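You operate a simulated robot arm through the tools that you are given. There is no shell and no other tool. Be economical: measure what you need, move in short steps, check, and stop when the job is done.

You run a simulated robot arm. Do the job below in one go: nothing can be reset, and whatever is moved stays where it is left.

## Task
Put the blue stone from the long table and the green stemmed cone from the long table on the black pan.

The check looks at the end state, three seconds after you hand in, the way a careful person would. Anything else that was tipped, shoved, dropped, spilled or broken makes it a failure.

## Robot
A 6-joint arm with a two-finger parallel gripper, fixed in place. Base frame: the origin is at the foot of the arm, x ahead of it, y to its left, z up; the work surface is at about z = 0.8. Readings come in m, rad, newtons and seconds.
With the tool pointing down near the work surface it reaches from about 0.24 to 0.64 m from the base axis. Its first joint turns from -1.152 to 1.152 rad. Payload 2.7 kg.
The tool frame sits at the grasp point between the pads (the TCP): z along the fingers, y along the line on which they close. The tips reach 0.023 m beyond it. The gripper opens to 0.094 m. The fingers are 0.038 m wide and 0.01 m thick; the gripper's body (0.054 by 0.096 m) begins 0.039 m behind the TCP.
Orientation is that of the tool frame in the base frame, as a unit quaternion [x, y, z, w]. With the fingers straight down and closing along the base's y, the tool's x points along the base's -x, its y along +y and its z along -z.

## Interface
- The arm moves only by the tool nudge_tool. Its argument "series" is text: rows parted by semicolons, each of 7 numbers parted by spaces: the shift along the tool's x, y, z in units of 250 mm (1.0 is 250 mm), then the turn, a rotation vector about the tool's x, y, z in units of 45 degrees (1.0 is 45 degrees), then the opening in per cent of the stroke, from 0 (shut) to 100 (fully open). In form: tx ty tz ax ay az jaw; .... A call has 1 to 20 rows; each row is the pose to reach, as a shift and turn from the pose commanded when the call began, along the tool's axes at that moment. A call with a number of a shift or a turn outside -1 to 1 is refused whole. A row lasts 0.2 s, in which the tool goes at most 0.05 m and 0.15 rad; a call with a longer step from one row to the next is refused whole, and so is a gripper value outside its range. A pose out of reach is approached as far as the arm can. The call stops where the force on the tool passes 40 N (or 10 N more than at its start, if that is more) or the arm is blocked; 0.2 s more then pass. The fingers move at their own pace (about 0.045 m/s each) and stop on an object; they squeeze with about 43 N. The grip force told is the motor's: it shows also when the fingers shut on nothing. Time passes only in rows, and 0.2 s behind the last, so rows that repeat a pose let the fingers close. It gives the time, the measured TCP pose, the force on the tool (base axes), the opening and the grip force at its end, in the units of the frame above (readings bear some noise).
- Cameras (640 x 400 px; columns grow to the right, rows downward): "scene" is fixed at [0.0713, -0.4393, 1.4208]; the picture's right is [0.81, -0.59, 0.00], its down [-0.29, -0.40, -0.87] and it looks along [0.51, 0.70, -0.50] (base axes); focal length 311 px, centre (320, 200). "wrist" rides on the gripper at [0.086, 0.016, -0.075] in the tool frame; the picture's right is [-0.18, 0.98, 0.00], its down [-0.58, -0.11, -0.81] and it looks along [-0.79, -0.15, 0.59] (tool axes); focal length 243 px, centre (320, 200). There is no depth. A picture from a camera that has moved, and an enlarged one, comes with that camera's place and axes in the base frame and with its lens. The place of the scene camera against the robot may be out by one fixed shift of up to 0.025 m in any direction.
- get_image(camera): a new picture of that camera. It takes no simulated time.
- close_up(camera, box): a new picture of the part [left, top, right, bottom] of that camera's present view, enlarged. It takes no simulated time.
- job_done(): hands the job in; it is judged then, once.

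Go step by step. Nothing tells you positions but the pictures and the camera data: compare them with the known pose of the tool, close in by small moves and look again before you grip or let go. The budget is 90 turns and 42 pictures, counting those below and the enlarged ones. Unless the task says otherwise, let go and move clear before handing in, and close with one line.

The tools are called after "Emit:" as a command line: name --argument value ..., lists and objects as JSON in quotes. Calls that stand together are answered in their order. nudge_tool: Moves the arm, as the interface text tells. Its arguments: {"type":"object","properties":{"series":{"type":"string"}},"required":["series"]} The other tools are called the same way: get_image (camera) takes a picture; close_up (camera, box) takes an enlarged picture of a part of a camera's view; job_done () hands the job in.

At the start:

```text
time: 0.0
ee_pos: [0.3467, -0.0144, 1.1702]
ee_rot: [0.0, 1.0, 0.0, 0.001]
ft_force: [0.2, -0.4, 0.3]
gripper_width: 0.0941
gripper_force: 0.1
```

scene: 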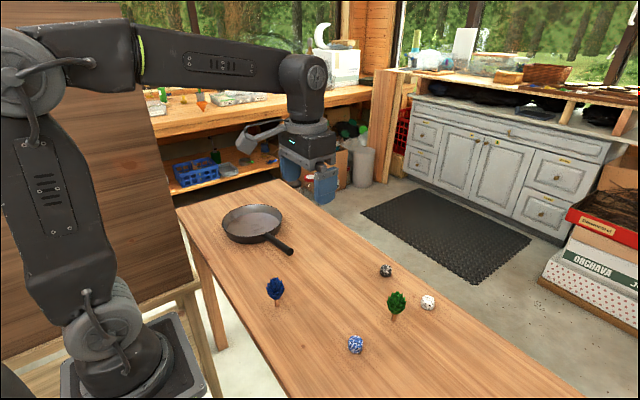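
wrist: 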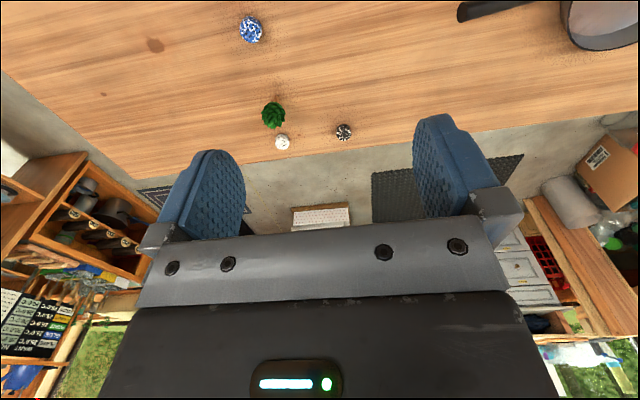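

The blue stone appears near (0.384, -0.132) and the green cone near (0.515, -0.137). The pan centre is near (0.41, 0.42). First I'll move above the blue stone and take close looks.

Emit:
nudge_tool --series "-0.025 -0.08 0.15 0 0 0 100; -0.05 -0.16 0.3 0 0 0 100; -0.075 -0.24 0.45 0 0 0 100; -0.1 -0.32 0.6 0 0 0 100; -0.125 -0.4 0.75 0 0 0 100; -0.149 -0.47 0.88 0 0 0 100; -0.149 -0.47 0.88 0 0 0 100"

Emit:
get_image --camera "wrist"

Emit:
close_up --camera "scene" --box '[330, 250, 450, 360]'

Emit:
close_up --camera "scene" --box '[200, 180, 320, 260]'

```text
time: 1.6
ee_pos: [0.3834, -0.1333, 0.9484]
ee_rot: [-0.001, 1.0, 0.0, 0.001]
ft_force: [0.5, -0.6, 0.0]
gripper_width: 0.0939
gripper_force: 0.0
```

```text
39 pictures are left
camera wrist: at [0.2964, -0.1176, 1.023], right [0.18, 0.98, 0.0], down [0.58, -0.11, 0.81], along [0.79, -0.15, -0.59], focal length 243 px, centre (320, 200)
```

wrist: 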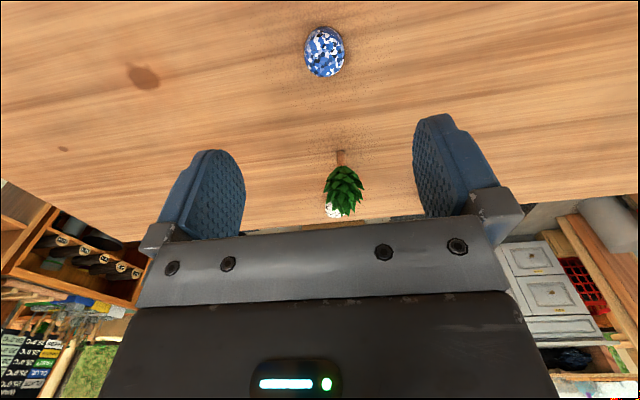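

```text
3.64 times, centred on (390, 305) of scene
camera zoom: at [0.0713, -0.4393, 1.4208], right [0.81, -0.59, 0.0], down [-0.29, -0.4, -0.87], along [0.51, 0.7, -0.5], focal length 1130 px, centre (66, -182)
```

zoom: 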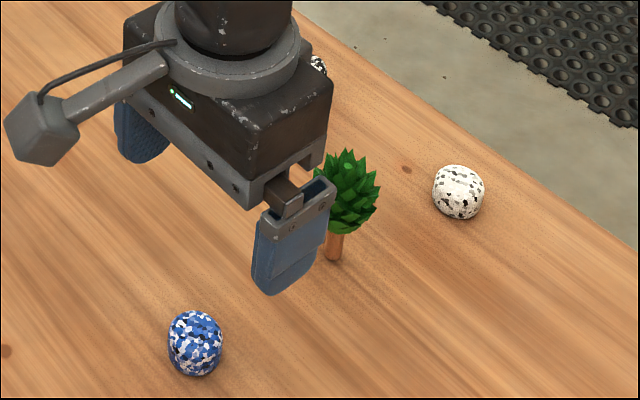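

```text
5.00 times, centred on (260, 220) of scene
camera zoom: at [0.0713, -0.4393, 1.4208], right [0.81, -0.59, 0.0], down [-0.29, -0.4, -0.87], along [0.51, 0.7, -0.5], focal length 1554 px, centre (620, 100)
```

zoom: 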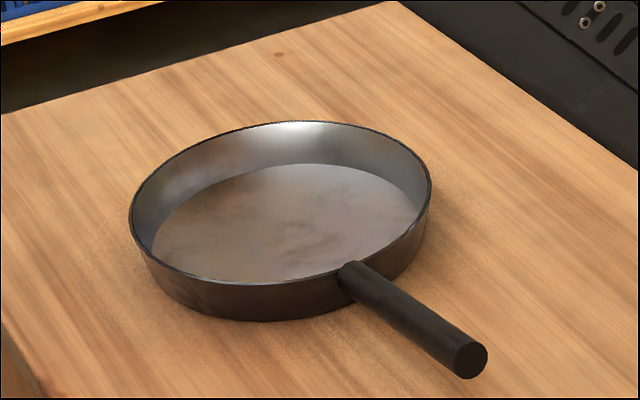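

The blue stone is about 32 mm wide, centred near (0.381, -0.130), with nothing close by. I'll go down to about z = 0.828, close on it and lift slightly.

Emit:
nudge_tool --series "0.008 0.012 0.15 0 0 0 100; 0.008 0.012 0.3 0 0 0 100; 0.008 0.012 0.4 0 0 0 100; 0.008 0.012 0.45 0 0 0 100; 0.008 0.012 0.48 0 0 0 100"

Emit:
get_image --camera "wrist"

Emit:
close_up --camera "scene" --box '[290, 270, 410, 380]'

```text
time: 2.8
ee_pos: [0.3814, -0.1287, 0.8298]
ee_rot: [0.0, 1.0, -0.001, 0.0]
ft_force: [0.5, -0.1, 0.6]
gripper_width: 0.0939
gripper_force: 0.0
```

```text
36 pictures are left
camera wrist: at [0.2946, -0.1134, 0.9042], right [0.18, 0.98, 0.0], down [0.58, -0.11, 0.81], along [0.79, -0.15, -0.59], focal length 243 px, centre (320, 200)
```

wrist: 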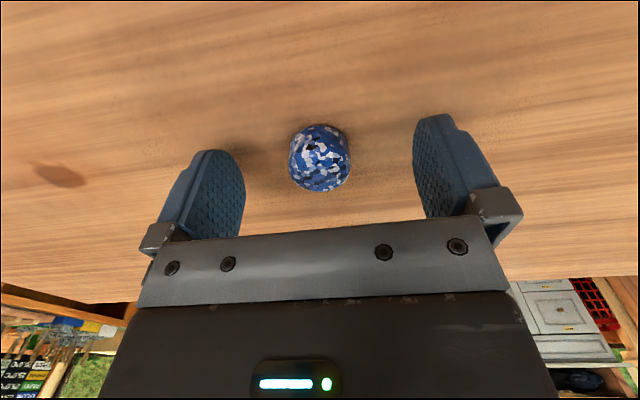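

```text
3.64 times, centred on (350, 325) of scene
camera zoom: at [0.0713, -0.4393, 1.4208], right [0.81, -0.59, 0.0], down [-0.29, -0.4, -0.87], along [0.51, 0.7, -0.5], focal length 1130 px, centre (211, -254)
```

zoom: 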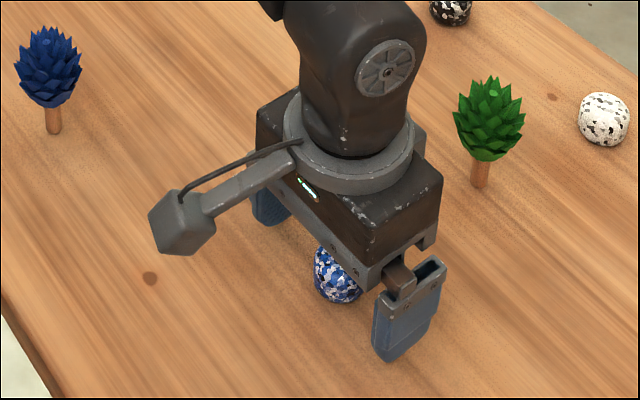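

The stone sits centred between the fingers. I'll lower 4 mm, close and lift.

Emit:
nudge_tool --series "0.008 0 0.014 0 0 0 100; 0.008 0 0.014 0 0 0 0; 0.008 0 0.014 0 0 0 0; 0.008 0 0.014 0 0 0 0; 0.008 0 0.014 0 0 0 0; 0.008 0 0.014 0 0 0 0; 0.008 0 0.014 0 0 0 0; 0.008 0 -0.1 0 0 0 0; 0.008 0 -0.25 0 0 0 0; 0.008 0 -0.4 0 0 0 0; 0.008 0 -0.6 0 0 0 0; 0.008 0 -0.6 0 0 0 0"

Emit:
get_image --camera "wrist"

```text
time: 5.4
ee_pos: [0.3803, -0.1312, 0.9782]
ee_rot: [-0.001, 1.0, 0.001, 0.0]
ft_force: [-0.7, 0.0, -0.6]
gripper_width: 0.0307
gripper_force: 42.7
```

```text
34 pictures are left
camera wrist: at [0.2922, -0.1149, 1.0533], right [0.18, 0.98, 0.0], down [0.58, -0.11, 0.81], along [0.79, -0.15, -0.59], focal length 243 px, centre (320, 200)
```

wrist: 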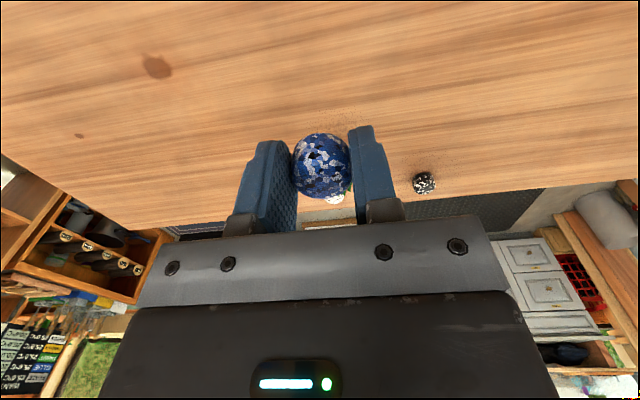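

The stone is held. I'll carry it at this height toward the pan.

Emit:
nudge_tool --series "0 0.1 0 0 0 0 0; 0 0.25 0 0 0 0 0; 0 0.4 0 0 0 0 0; 0 0.55 0 0 0 0 0; 0 0.7 0 0 0 0 0; 0 0.85 0 0 0 0 0; 0 1 0 0 0 0 0"

Emit:
nudge_tool --series "0 0.15 0 0 0 0 0; 0 0.3 0 0 0 0 0; 0 0.45 0 0 0 0 0; 0 0.6 0 0 0 0 0; 0 0.75 0 0 0 0 0; 0 0.9 0 0 0 0 0; 0 0.9 0 0 0 0 0"

Emit:
get_image --camera "wrist"

Emit:
get_image --camera "scene"

```text
time: 7.0
ee_pos: [0.3799, 0.1184, 0.98]
ee_rot: [0.0, 1.0, 0.0, 0.0]
ft_force: [0.1, 0.7, -0.3]
gripper_width: 0.0308
gripper_force: 43.2
```

```text
time: 8.6
ee_pos: [0.3793, 0.345, 0.9797]
ee_rot: [-0.001, 1.0, 0.0, 0.0]
ft_force: [-0.5, -0.7, -0.9]
gripper_width: 0.031
gripper_force: 43.1
```

```text
33 pictures are left
camera wrist: at [0.2911, 0.3616, 1.0542], right [0.18, 0.98, 0.0], down [0.58, -0.11, 0.81], along [0.79, -0.15, -0.59], focal length 243 px, centre (320, 200)
```

wrist: 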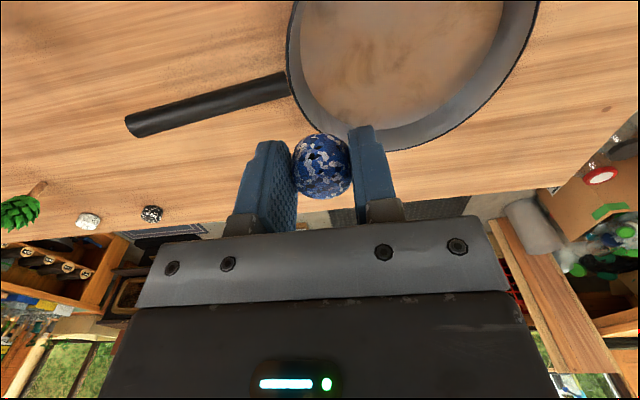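

```text
32 pictures are left
```

scene: 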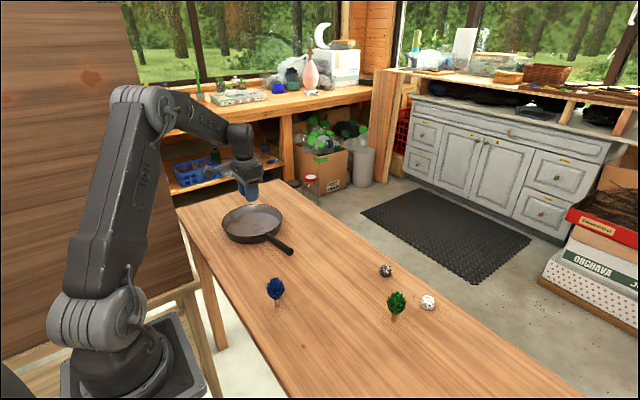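

The pan centre checks out at about (0.402, 0.417) with a rim radius near 0.10. I'll put the stone in the half nearer the base, around (0.365, 0.42), lowering it to just above the floor.

Emit:
nudge_tool --series "0.03 0.15 0 0 0 0 0; 0.057 0.3 0 0 0 0 0; 0.057 0.3 0.15 0 0 0 0; 0.057 0.3 0.3 0 0 0 0; 0.057 0.3 0.42 0 0 0 0; 0.057 0.3 0.5 0 0 0 0; 0.057 0.3 0.55 0 0 0 0; 0.057 0.3 0.55 0 0 0 0"

Emit:
get_image --camera "wrist"

Emit:
close_up --camera "scene" --box '[200, 160, 320, 260]'

```text
time: 10.4
ee_pos: [0.368, 0.4195, 0.847]
ee_rot: [0.001, 1.0, 0.005, 0.004]
ft_force: [-0.3, -0.3, -0.4]
gripper_width: 0.0304
gripper_force: 43.0
```

```text
31 pictures are left
camera wrist: at [0.2792, 0.4345, 0.9212], right [0.19, 0.98, 0.01], down [0.57, -0.12, 0.81], along [0.8, -0.14, -0.59], focal length 243 px, centre (320, 200)
```

wrist: 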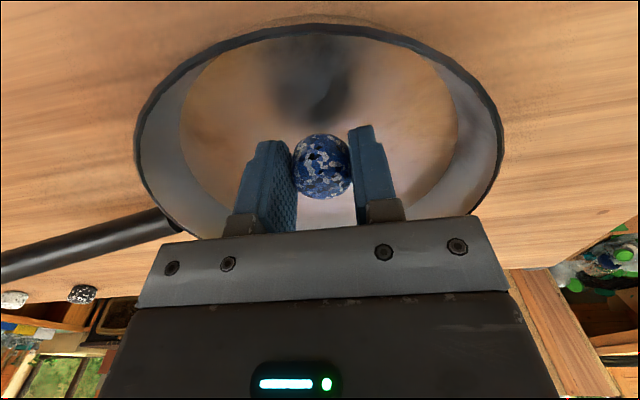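

```text
4.00 times, centred on (260, 210) of scene
camera zoom: at [0.0707, -0.4425, 1.4197], right [0.81, -0.59, 0.0], down [-0.29, -0.4, -0.87], along [0.51, 0.7, -0.5], focal length 1244 px, centre (560, 160)
```

zoom: 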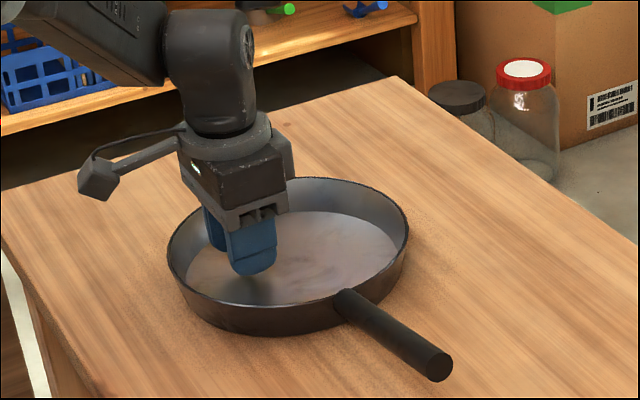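

The stone hangs just above the pan floor, inside the rim. I'll lower it gently in small steps.

Emit:
nudge_tool --series "0 0 0.012 0 0 0 0; 0 0 0.024 0 0 0 0; 0 0 0.036 0 0 0 0; 0 0 0.044 0 0 0 0; 0 0 0.044 0 0 0 0"

Emit:
get_image --camera "wrist"

```text
time: 11.6
ee_pos: [0.3687, 0.4194, 0.8428]
ee_rot: [0.001, 1.0, 0.008, 0.006]
ft_force: [-0.2, 0.6, -1.2]
gripper_width: 0.0305
gripper_force: 42.9
```

```text
29 pictures are left
camera wrist: at [0.2801, 0.4346, 0.9166], right [0.19, 0.98, 0.02], down [0.57, -0.12, 0.81], along [0.8, -0.14, -0.58], focal length 243 px, centre (320, 200)
```

wrist: 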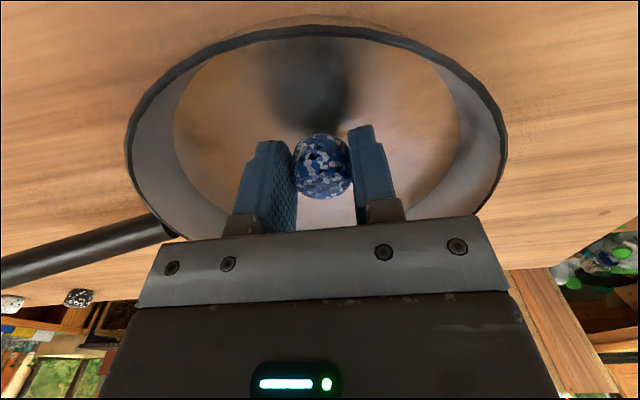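

The arm stopped about 6 mm short with almost no force and a slight outward tilt, so a wrist limit is likely rather than contact. I'll command a small outward tilt of about 0.1 rad so the pose can be reached.

Emit:
nudge_tool --series "0 0 0 -0.03 -0.023 0 0; 0 0 0 -0.06 -0.045 0 0; 0 0 0 -0.09 -0.068 0 0; 0 0 0 -0.1 -0.076 0 0; 0 0 0 -0.1 -0.076 0 0"

Emit:
get_image --camera "wrist"

```text
time: 12.8
ee_pos: [0.3669, 0.4183, 0.8326]
ee_rot: [0.0, 0.999, 0.041, 0.031]
ft_force: [4.0, -9.1, 21.8]
gripper_width: 0.0309
gripper_force: 43.4
```

```text
28 pictures are left
camera wrist: at [0.2742, 0.4298, 0.9022], right [0.18, 0.98, 0.09], down [0.53, -0.18, 0.83], along [0.83, -0.1, -0.55], focal length 243 px, centre (320, 200)
```

wrist: 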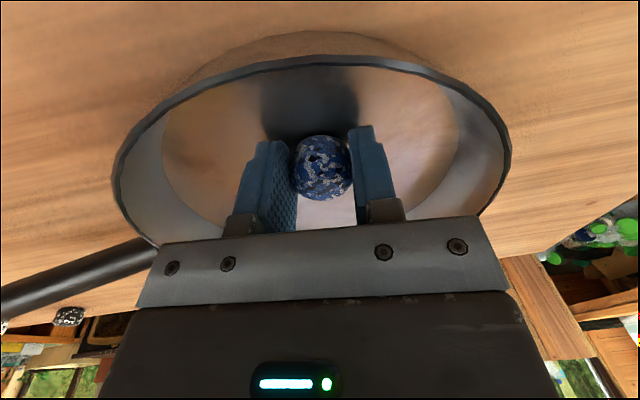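

There is about 22 N of upward force, so the stone is on the pan floor. I'll open partway, rise straight up along the tool and look.

Emit:
nudge_tool --series "0 0 -0.004 0 0 0 33; 0 0 -0.004 0 0 0 45; 0 0 -0.004 0 0 0 62; 0 0 -0.004 0 0 0 62; 0 0 -0.1 0 0 0 62; 0 0 -0.25 0 0 0 62; 0 0 -0.4 0 0 0 62; 0 0 -0.55 0 0 0 62; 0 0 -0.55 0 0 0 62"

Emit:
get_image --camera "wrist"

Emit:
get_image --camera "scene"

```text
time: 14.8
ee_pos: [0.3572, 0.4111, 0.9665]
ee_rot: [0.0, 0.999, 0.039, 0.029]
ft_force: [0.4, -0.3, -0.1]
gripper_width: 0.0582
gripper_force: 0.0
```

```text
27 pictures are left
camera wrist: at [0.2645, 0.4208, 1.037], right [0.18, 0.98, 0.09], down [0.53, -0.17, 0.83], along [0.83, -0.1, -0.55], focal length 243 px, centre (320, 200)
```

wrist: 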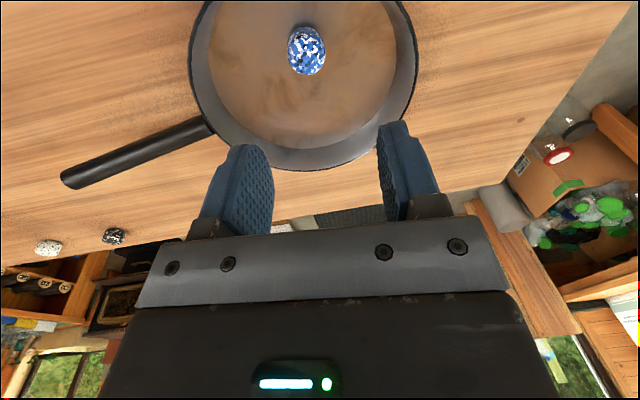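

```text
26 pictures are left
```

scene: 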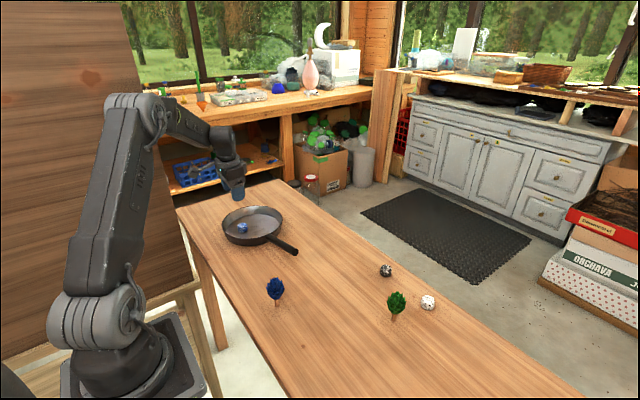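

The stone is in the pan. I'll check whether the pan shifted at all.

Emit:
close_up --camera "scene" --box '[200, 180, 320, 260]'

Emit:
close_up --camera "scene" --box '[330, 250, 450, 360]'

```text
5.00 times, centred on (260, 220) of scene
camera zoom: at [0.0713, -0.4393, 1.4208], right [0.81, -0.59, 0.0], down [-0.29, -0.4, -0.87], along [0.51, 0.7, -0.5], focal length 1554 px, centre (620, 100)
```

zoom: 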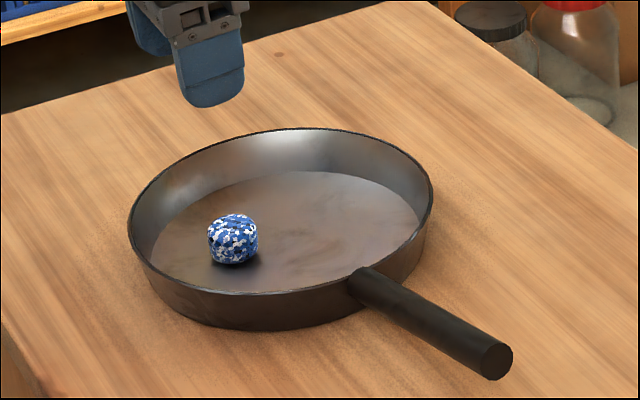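

```text
3.64 times, centred on (390, 305) of scene
camera zoom: at [0.0713, -0.4393, 1.4208], right [0.81, -0.59, 0.0], down [-0.29, -0.4, -0.87], along [0.51, 0.7, -0.5], focal length 1130 px, centre (66, -182)
```

zoom: 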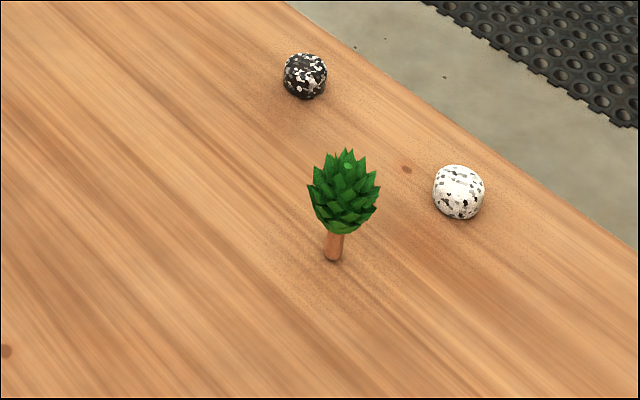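

The pan was dragged about 5 mm during the touch-down but the stone sits well inside, so I'll set the cone down more gently. The cone stands near (0.504, -0.134), about 0.045 m wide with its top around z = 0.89. I'll level the tool and move over there.

Emit:
nudge_tool --series "0 0 -0.05 0.04 0.03 0 62; 0 0 -0.1 0.08 0.06 0 80; 0 0 -0.14 0.1 0.076 0 100; 0 0 -0.14 0.1 0.076 0 100"

Emit:
nudge_tool --series "-0.03 -0.15 0 0 0 0 100; -0.06 -0.3 0 0 0 0 100; -0.1 -0.45 0 0 0 0 100; -0.14 -0.6 0 0 0 0 100; -0.18 -0.75 0 0 0 0 100; -0.22 -0.9 0 0 0 0 100; -0.25 -1 0 0 0 0 100; -0.25 -1 0 0 0 0 100"

Emit:
nudge_tool --series "-0.03 -0.15 0 0 0 0 100; -0.06 -0.3 0 0 0 0 100; -0.1 -0.45 0 0 0 0 100; -0.14 -0.6 0 0 0 0 100; -0.18 -0.75 0 0 0 0 100; -0.22 -0.9 0 0 0 0 100; -0.25 -1 0 0 0 0 100; -0.25 -1 0 0 0 0 100"

Emit:
get_image --camera "wrist"

```text
time: 15.8
ee_pos: [0.3568, 0.4066, 1.0013]
ee_rot: [-0.002, 1.0, 0.0, 0.0]
ft_force: [0.6, -0.2, -0.3]
gripper_width: 0.0941
gripper_force: 0.0
```

```text
time: 17.6
ee_pos: [0.4182, 0.1557, 1.0031]
ee_rot: [-0.001, 1.0, 0.0, 0.0]
ft_force: [-0.2, 0.3, 0.4]
gripper_width: 0.0942
gripper_force: 0.0
```

```text
time: 19.4
ee_pos: [0.4792, -0.0934, 1.0022]
ee_rot: [-0.001, 1.0, 0.0, 0.001]
ft_force: [0.9, 0.2, 0.0]
gripper_width: 0.094
gripper_force: 0.1
```

```text
23 pictures are left
camera wrist: at [0.3928, -0.0781, 1.0765], right [0.18, 0.98, 0.0], down [0.58, -0.11, 0.81], along [0.79, -0.15, -0.59], focal length 243 px, centre (320, 200)
```

wrist: 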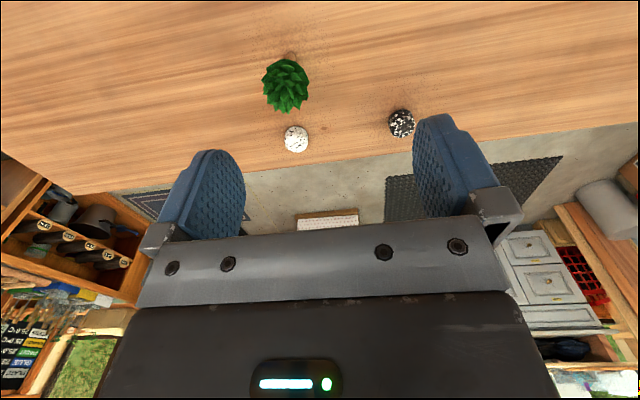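

The cone is at about (0.505, -0.131). I'll centre over it at z = 0.945 and look.

Emit:
nudge_tool --series "-0.05 -0.08 0.05 0 0 0 100; -0.103 -0.15 0.1 0 0 0 100; -0.103 -0.15 0.22 0 0 0 100; -0.103 -0.15 0.22 0 0 0 100"

Emit:
get_image --camera "wrist"

Emit:
close_up --camera "scene" --box '[330, 230, 450, 340]'

```text
time: 20.4
ee_pos: [0.5074, -0.1317, 0.949]
ee_rot: [0.0, 1.0, 0.0, 0.001]
ft_force: [-0.4, -0.1, 0.1]
gripper_width: 0.094
gripper_force: 0.0
```

```text
22 pictures are left
camera wrist: at [0.4188, -0.1158, 1.0228], right [0.18, 0.98, 0.0], down [0.58, -0.11, 0.81], along [0.79, -0.15, -0.59], focal length 243 px, centre (320, 200)
```

wrist: 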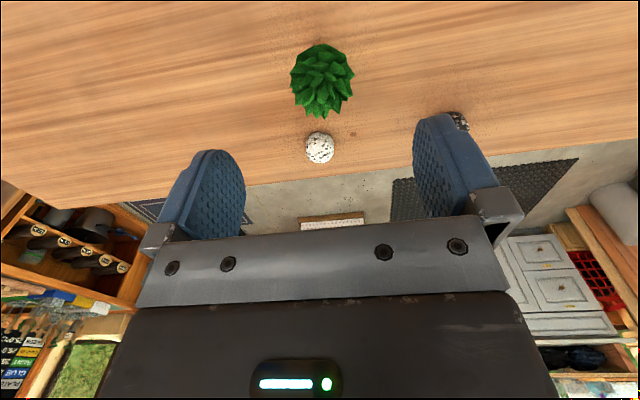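

```text
3.64 times, centred on (390, 285) of scene
camera zoom: at [0.0713, -0.4393, 1.4208], right [0.81, -0.59, 0.0], down [-0.29, -0.4, -0.87], along [0.51, 0.7, -0.5], focal length 1130 px, centre (66, -109)
```

zoom: 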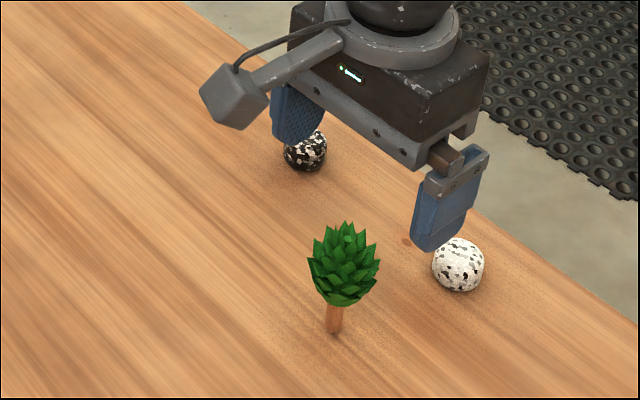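

The cone is centred between the fingers, with its foliage widest near z = 0.855. I'll lower to TCP z of about 0.862 so the gripper body clears its tip, then look.

Emit:
nudge_tool --series "0.01 0.004 0.1 0 0 0 100; 0.01 0.004 0.2 0 0 0 100; 0.01 0.004 0.28 0 0 0 100; 0.01 0.004 0.32 0 0 0 100; 0.01 0.004 0.345 0 0 0 100; 0.01 0.004 0.345 0 0 0 100"

Emit:
get_image --camera "wrist"

Emit:
close_up --camera "scene" --box '[330, 230, 450, 340]'

```text
time: 21.8
ee_pos: [0.5039, -0.1284, 0.8625]
ee_rot: [-0.001, 1.0, -0.001, 0.001]
ft_force: [-0.4, -0.8, 0.5]
gripper_width: 0.0941
gripper_force: 0.1
```

```text
20 pictures are left
camera wrist: at [0.4162, -0.1128, 0.937], right [0.18, 0.98, 0.0], down [0.58, -0.11, 0.81], along [0.79, -0.15, -0.59], focal length 243 px, centre (320, 200)
```

wrist: 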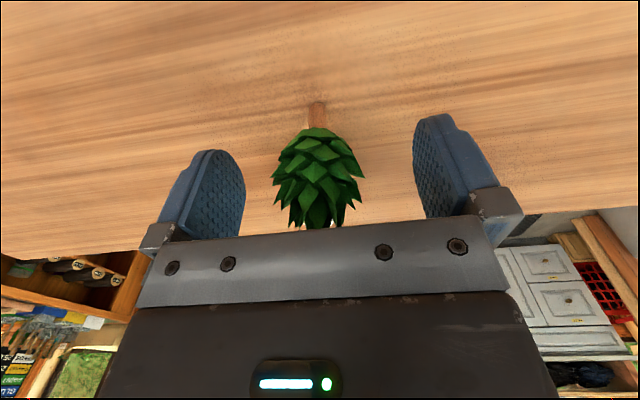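

```text
3.64 times, centred on (390, 285) of scene
camera zoom: at [0.0713, -0.4393, 1.4208], right [0.81, -0.59, 0.0], down [-0.29, -0.4, -0.87], along [0.51, 0.7, -0.5], focal length 1130 px, centre (66, -109)
```

zoom: 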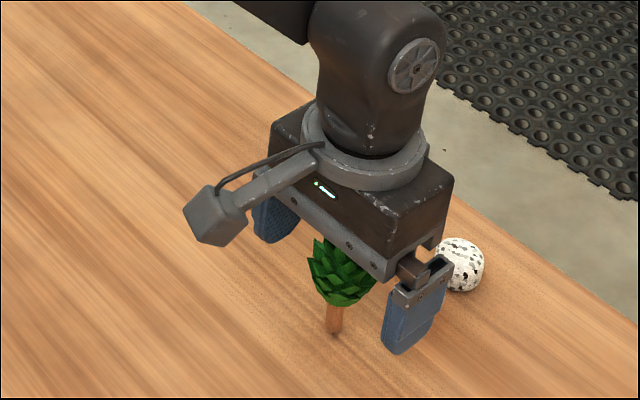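

The cone is well placed between the pads and clear of the body. I'll close on it and lift a bit.

Emit:
nudge_tool --series "0.012 -0.006 0 0 0 0 100; 0.012 -0.006 0 0 0 0 0; 0.012 -0.006 0 0 0 0 0; 0.012 -0.006 0 0 0 0 0; 0.012 -0.006 0 0 0 0 0; 0.012 -0.006 0 0 0 0 0; 0.012 -0.006 -0.04 0 0 0 0; 0.012 -0.006 -0.1 0 0 0 0; 0.012 -0.006 -0.1 0 0 0 0"

Emit:
get_image --camera "wrist"

Emit:
close_up --camera "scene" --box '[330, 230, 450, 340]'

```text
time: 23.8
ee_pos: [0.5019, -0.1295, 0.8885]
ee_rot: [-0.001, 1.0, 0.0, 0.0]
ft_force: [0.0, 0.3, -1.4]
gripper_width: 0.0361
gripper_force: 43.0
```

```text
18 pictures are left
camera wrist: at [0.414, -0.1144, 0.9628], right [0.18, 0.98, 0.0], down [0.58, -0.11, 0.81], along [0.79, -0.15, -0.59], focal length 243 px, centre (320, 200)
```

wrist: 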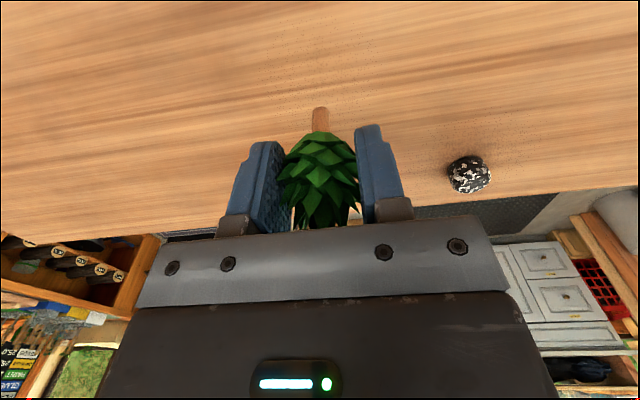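

```text
3.64 times, centred on (390, 285) of scene
camera zoom: at [0.0713, -0.4393, 1.4208], right [0.81, -0.59, 0.0], down [-0.29, -0.4, -0.87], along [0.51, 0.7, -0.5], focal length 1130 px, centre (66, -109)
```

zoom: 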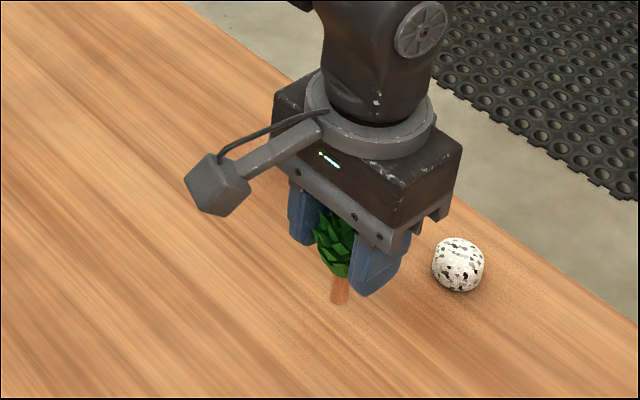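

The cone is held upright with its stem bottom about 0.0625 below the TCP. I'll lift and carry it toward the pan.

Emit:
nudge_tool --series "0 0 -0.1 0 0 0 0; 0 0 -0.25 0 0 0 0; 0 0 -0.4 0 0 0 0; 0 0 -0.48 0 0 0 0; 0.03 0.1 -0.48 0 0 0 0; 0.06 0.25 -0.48 0 0 0 0; 0.08 0.4 -0.48 0 0 0 0; 0.1 0.55 -0.48 0 0 0 0; 0.12 0.7 -0.48 0 0 0 0; 0.14 0.85 -0.48 0 0 0 0; 0.16 1 -0.48 0 0 0 0; 0.16 1 -0.48 0 0 0 0"

Emit:
nudge_tool --series "0.03 0.15 0 0 0 0 0; 0.06 0.3 0 0 0 0 0; 0.08 0.45 0 0 0 0 0; 0.1 0.6 0 0 0 0 0; 0.12 0.75 0 0 0 0 0; 0.14 0.85 0 0 0 0 0; 0.14 0.85 0 0 0 0 0"

Emit:
get_image --camera "wrist"

```text
time: 26.4
ee_pos: [0.4609, 0.12, 1.0083]
ee_rot: [-0.001, 1.0, 0.0, 0.001]
ft_force: [0.5, -1.1, -0.6]
gripper_width: 0.0363
gripper_force: 43.5
```

```text
time: 28.0
ee_pos: [0.4247, 0.3314, 1.0062]
ee_rot: [0.0, 1.0, 0.001, 0.001]
ft_force: [0.3, 0.6, -0.1]
gripper_width: 0.0363
gripper_force: 42.8
```

```text
16 pictures are left
camera wrist: at [0.3374, 0.3484, 1.0805], right [0.18, 0.98, 0.0], down [0.58, -0.11, 0.81], along [0.79, -0.15, -0.59], focal length 243 px, centre (320, 200)
```

wrist: 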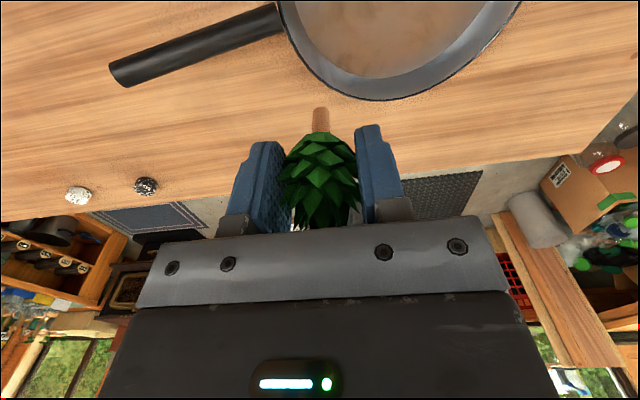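

The pan centre is now about (0.397, 0.411) and the stone is at (0.365, 0.410). I'll put the cone at about (0.43, 0.392), stopping a centimetre above the floor to check.

Emit:
nudge_tool --series "-0.01 0.12 0 0 0 0 0; -0.02 0.243 0 0 0 0 0; -0.02 0.243 0.15 0 0 0 0; -0.02 0.243 0.3 0 0 0 0; -0.02 0.243 0.42 0 0 0 0; -0.02 0.243 0.48 0 0 0 0; -0.02 0.243 0.51 0 0 0 0; -0.02 0.243 0.51 0 0 0 0"

Emit:
get_image --camera "wrist"

Emit:
close_up --camera "scene" --box '[200, 160, 320, 260]'

```text
time: 29.8
ee_pos: [0.432, 0.3911, 0.8798]
ee_rot: [-0.001, 1.0, 0.0, 0.001]
ft_force: [-0.4, -0.5, 0.2]
gripper_width: 0.0362
gripper_force: 42.4
```

```text
15 pictures are left
camera wrist: at [0.3432, 0.4069, 0.9539], right [0.18, 0.98, 0.0], down [0.58, -0.11, 0.81], along [0.79, -0.15, -0.59], focal length 243 px, centre (320, 200)
```

wrist: 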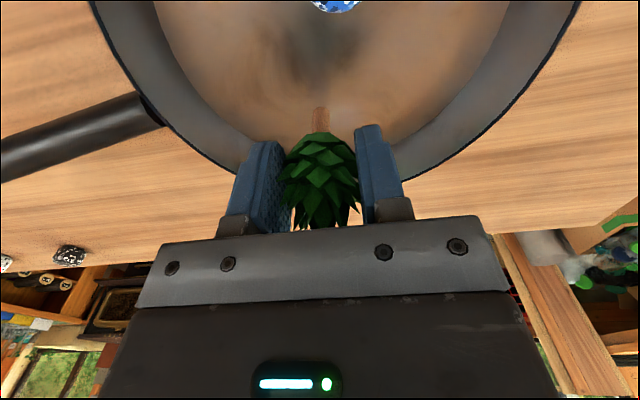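

```text
4.00 times, centred on (260, 210) of scene
camera zoom: at [0.0713, -0.4393, 1.4208], right [0.81, -0.59, 0.0], down [-0.29, -0.4, -0.87], along [0.51, 0.7, -0.5], focal length 1244 px, centre (560, 160)
```

zoom: 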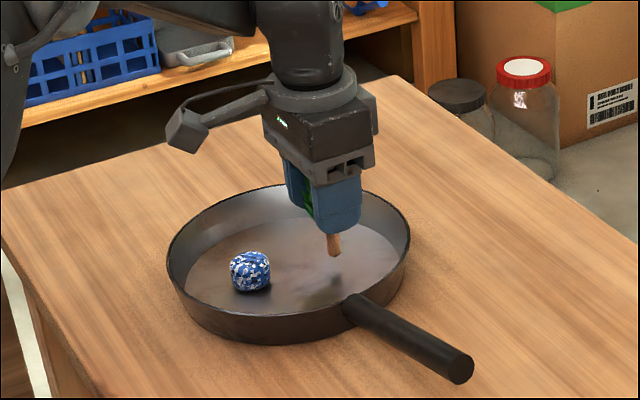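

The cone is upright over clear pan floor. I'll lower in small steps, watching the force.

Emit:
nudge_tool --series "0 0 0.012 0 0 0 0; 0 0 0.024 0 0 0 0; 0 0 0.034 0 0 0 0; 0 0 0.034 0 0 0 0"

Emit:
close_up --camera "scene" --box '[230, 180, 310, 250]'

```text
time: 30.8
ee_pos: [0.4309, 0.3917, 0.8703]
ee_rot: [-0.001, 1.0, 0.0, 0.0]
ft_force: [0.1, 0.3, -1.1]
gripper_width: 0.0361
gripper_force: 43.5
```

```text
5.71 times, centred on (270, 215) of scene
camera zoom: at [0.0713, -0.4393, 1.4208], right [0.81, -0.59, 0.0], down [-0.29, -0.4, -0.87], along [0.51, 0.7, -0.5], focal length 1776 px, centre (606, 114)
```

zoom: 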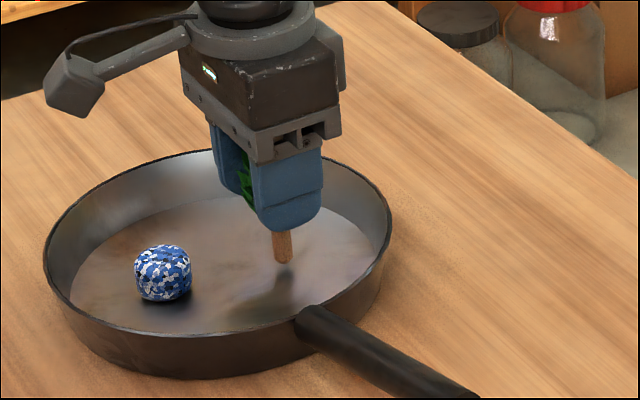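

Nearly touching the floor. I'll go down another 1–2 mm at a time.

Emit:
nudge_tool --series "0 0 0.005 0 0 0 0; 0 0 0.005 0 0 0 0"

Emit:
nudge_tool --series "0 0 0.005 0 0 0 0; 0 0 0.005 0 0 0 0"

```text
time: 31.4
ee_pos: [0.432, 0.3922, 0.8695]
ee_rot: [-0.001, 1.0, -0.001, 0.001]
ft_force: [-0.1, -0.5, 0.3]
gripper_width: 0.0361
gripper_force: 43.3
```

```text
time: 32.0
ee_pos: [0.4321, 0.3936, 0.8688]
ee_rot: [-0.001, 1.0, 0.0, 0.001]
ft_force: [0.1, -0.8, 2.3]
gripper_width: 0.0363
gripper_force: 43.2
```

A light 2.3 N shows the stem touching the floor. I'll open slowly and look before rising.

Emit:
nudge_tool --series "0 0 0 0 0 0 42; 0 0 0 0 0 0 48; 0 0 0 0 0 0 58; 0 0 0 0 0 0 70; 0 0 0 0 0 0 70; 0 0 0 0 0 0 70"

Emit:
get_image --camera "wrist"

```text
time: 33.4
ee_pos: [0.4305, 0.3914, 0.8688]
ee_rot: [-0.001, 1.0, 0.0, 0.0]
ft_force: [-0.4, -0.3, 0.7]
gripper_width: 0.0658
gripper_force: 0.1
```

```text
12 pictures are left
camera wrist: at [0.3427, 0.4084, 0.9429], right [0.18, 0.98, 0.0], down [0.58, -0.11, 0.81], along [0.79, -0.15, -0.59], focal length 243 px, centre (320, 200)
```

wrist: 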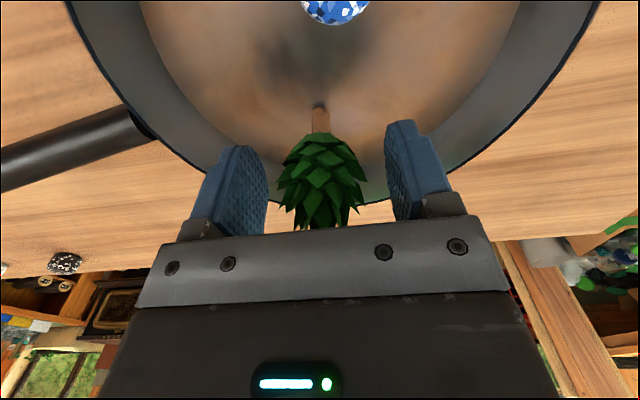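

The cone stands on its own with both fingers clear. I'll rise straight up and back off.

Emit:
nudge_tool --series "0 0 -0.05 0 0 0 70; 0 0 -0.15 0 0 0 70; 0 0 -0.3 0 0 0 70; 0 0 -0.45 0 0 0 70; 0 0 -0.6 0 0 0 70; 0 0 -0.6 0 0 0 70"

Emit:
get_image --camera "scene"

Emit:
close_up --camera "scene" --box '[200, 180, 320, 260]'

```text
time: 34.8
ee_pos: [0.4312, 0.3941, 1.0214]
ee_rot: [-0.001, 1.0, 0.0, 0.001]
ft_force: [0.1, 0.4, -0.9]
gripper_width: 0.066
gripper_force: 0.1
```

```text
11 pictures are left
```

scene: 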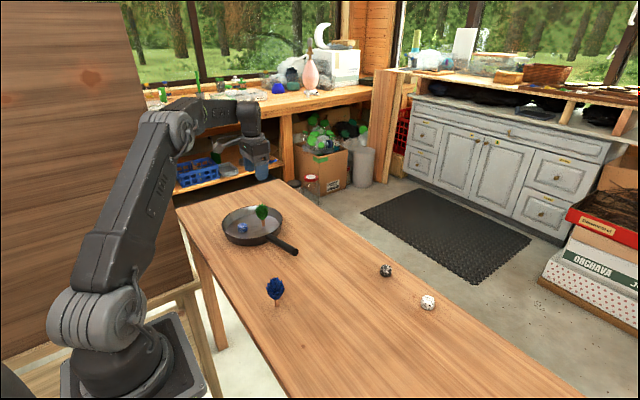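

```text
5.00 times, centred on (260, 220) of scene
camera zoom: at [0.0713, -0.4393, 1.4208], right [0.81, -0.59, 0.0], down [-0.29, -0.4, -0.87], along [0.51, 0.7, -0.5], focal length 1554 px, centre (620, 100)
```

zoom: 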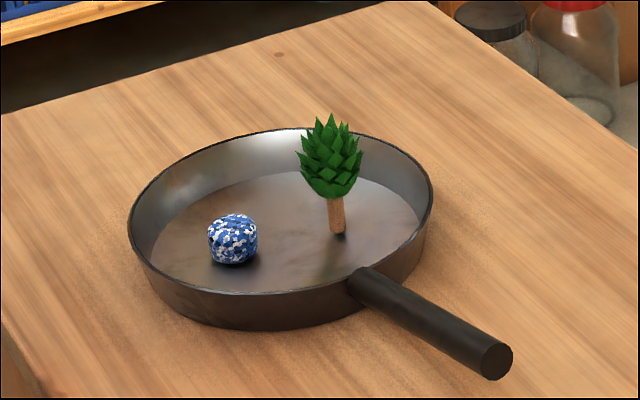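

The blue stone and the upright green cone are both in the pan, the arm is clear, and the other pieces are where they were. I'm handing in.

Emit:
job_done

```text
The job is handed in.
```

The blue stone and the green stemmed cone are both in the black pan, with the cone standing upright. The pan slid about 5 mm and turned slightly when I set the stone down, and I left it there; nothing else on the table was moved.
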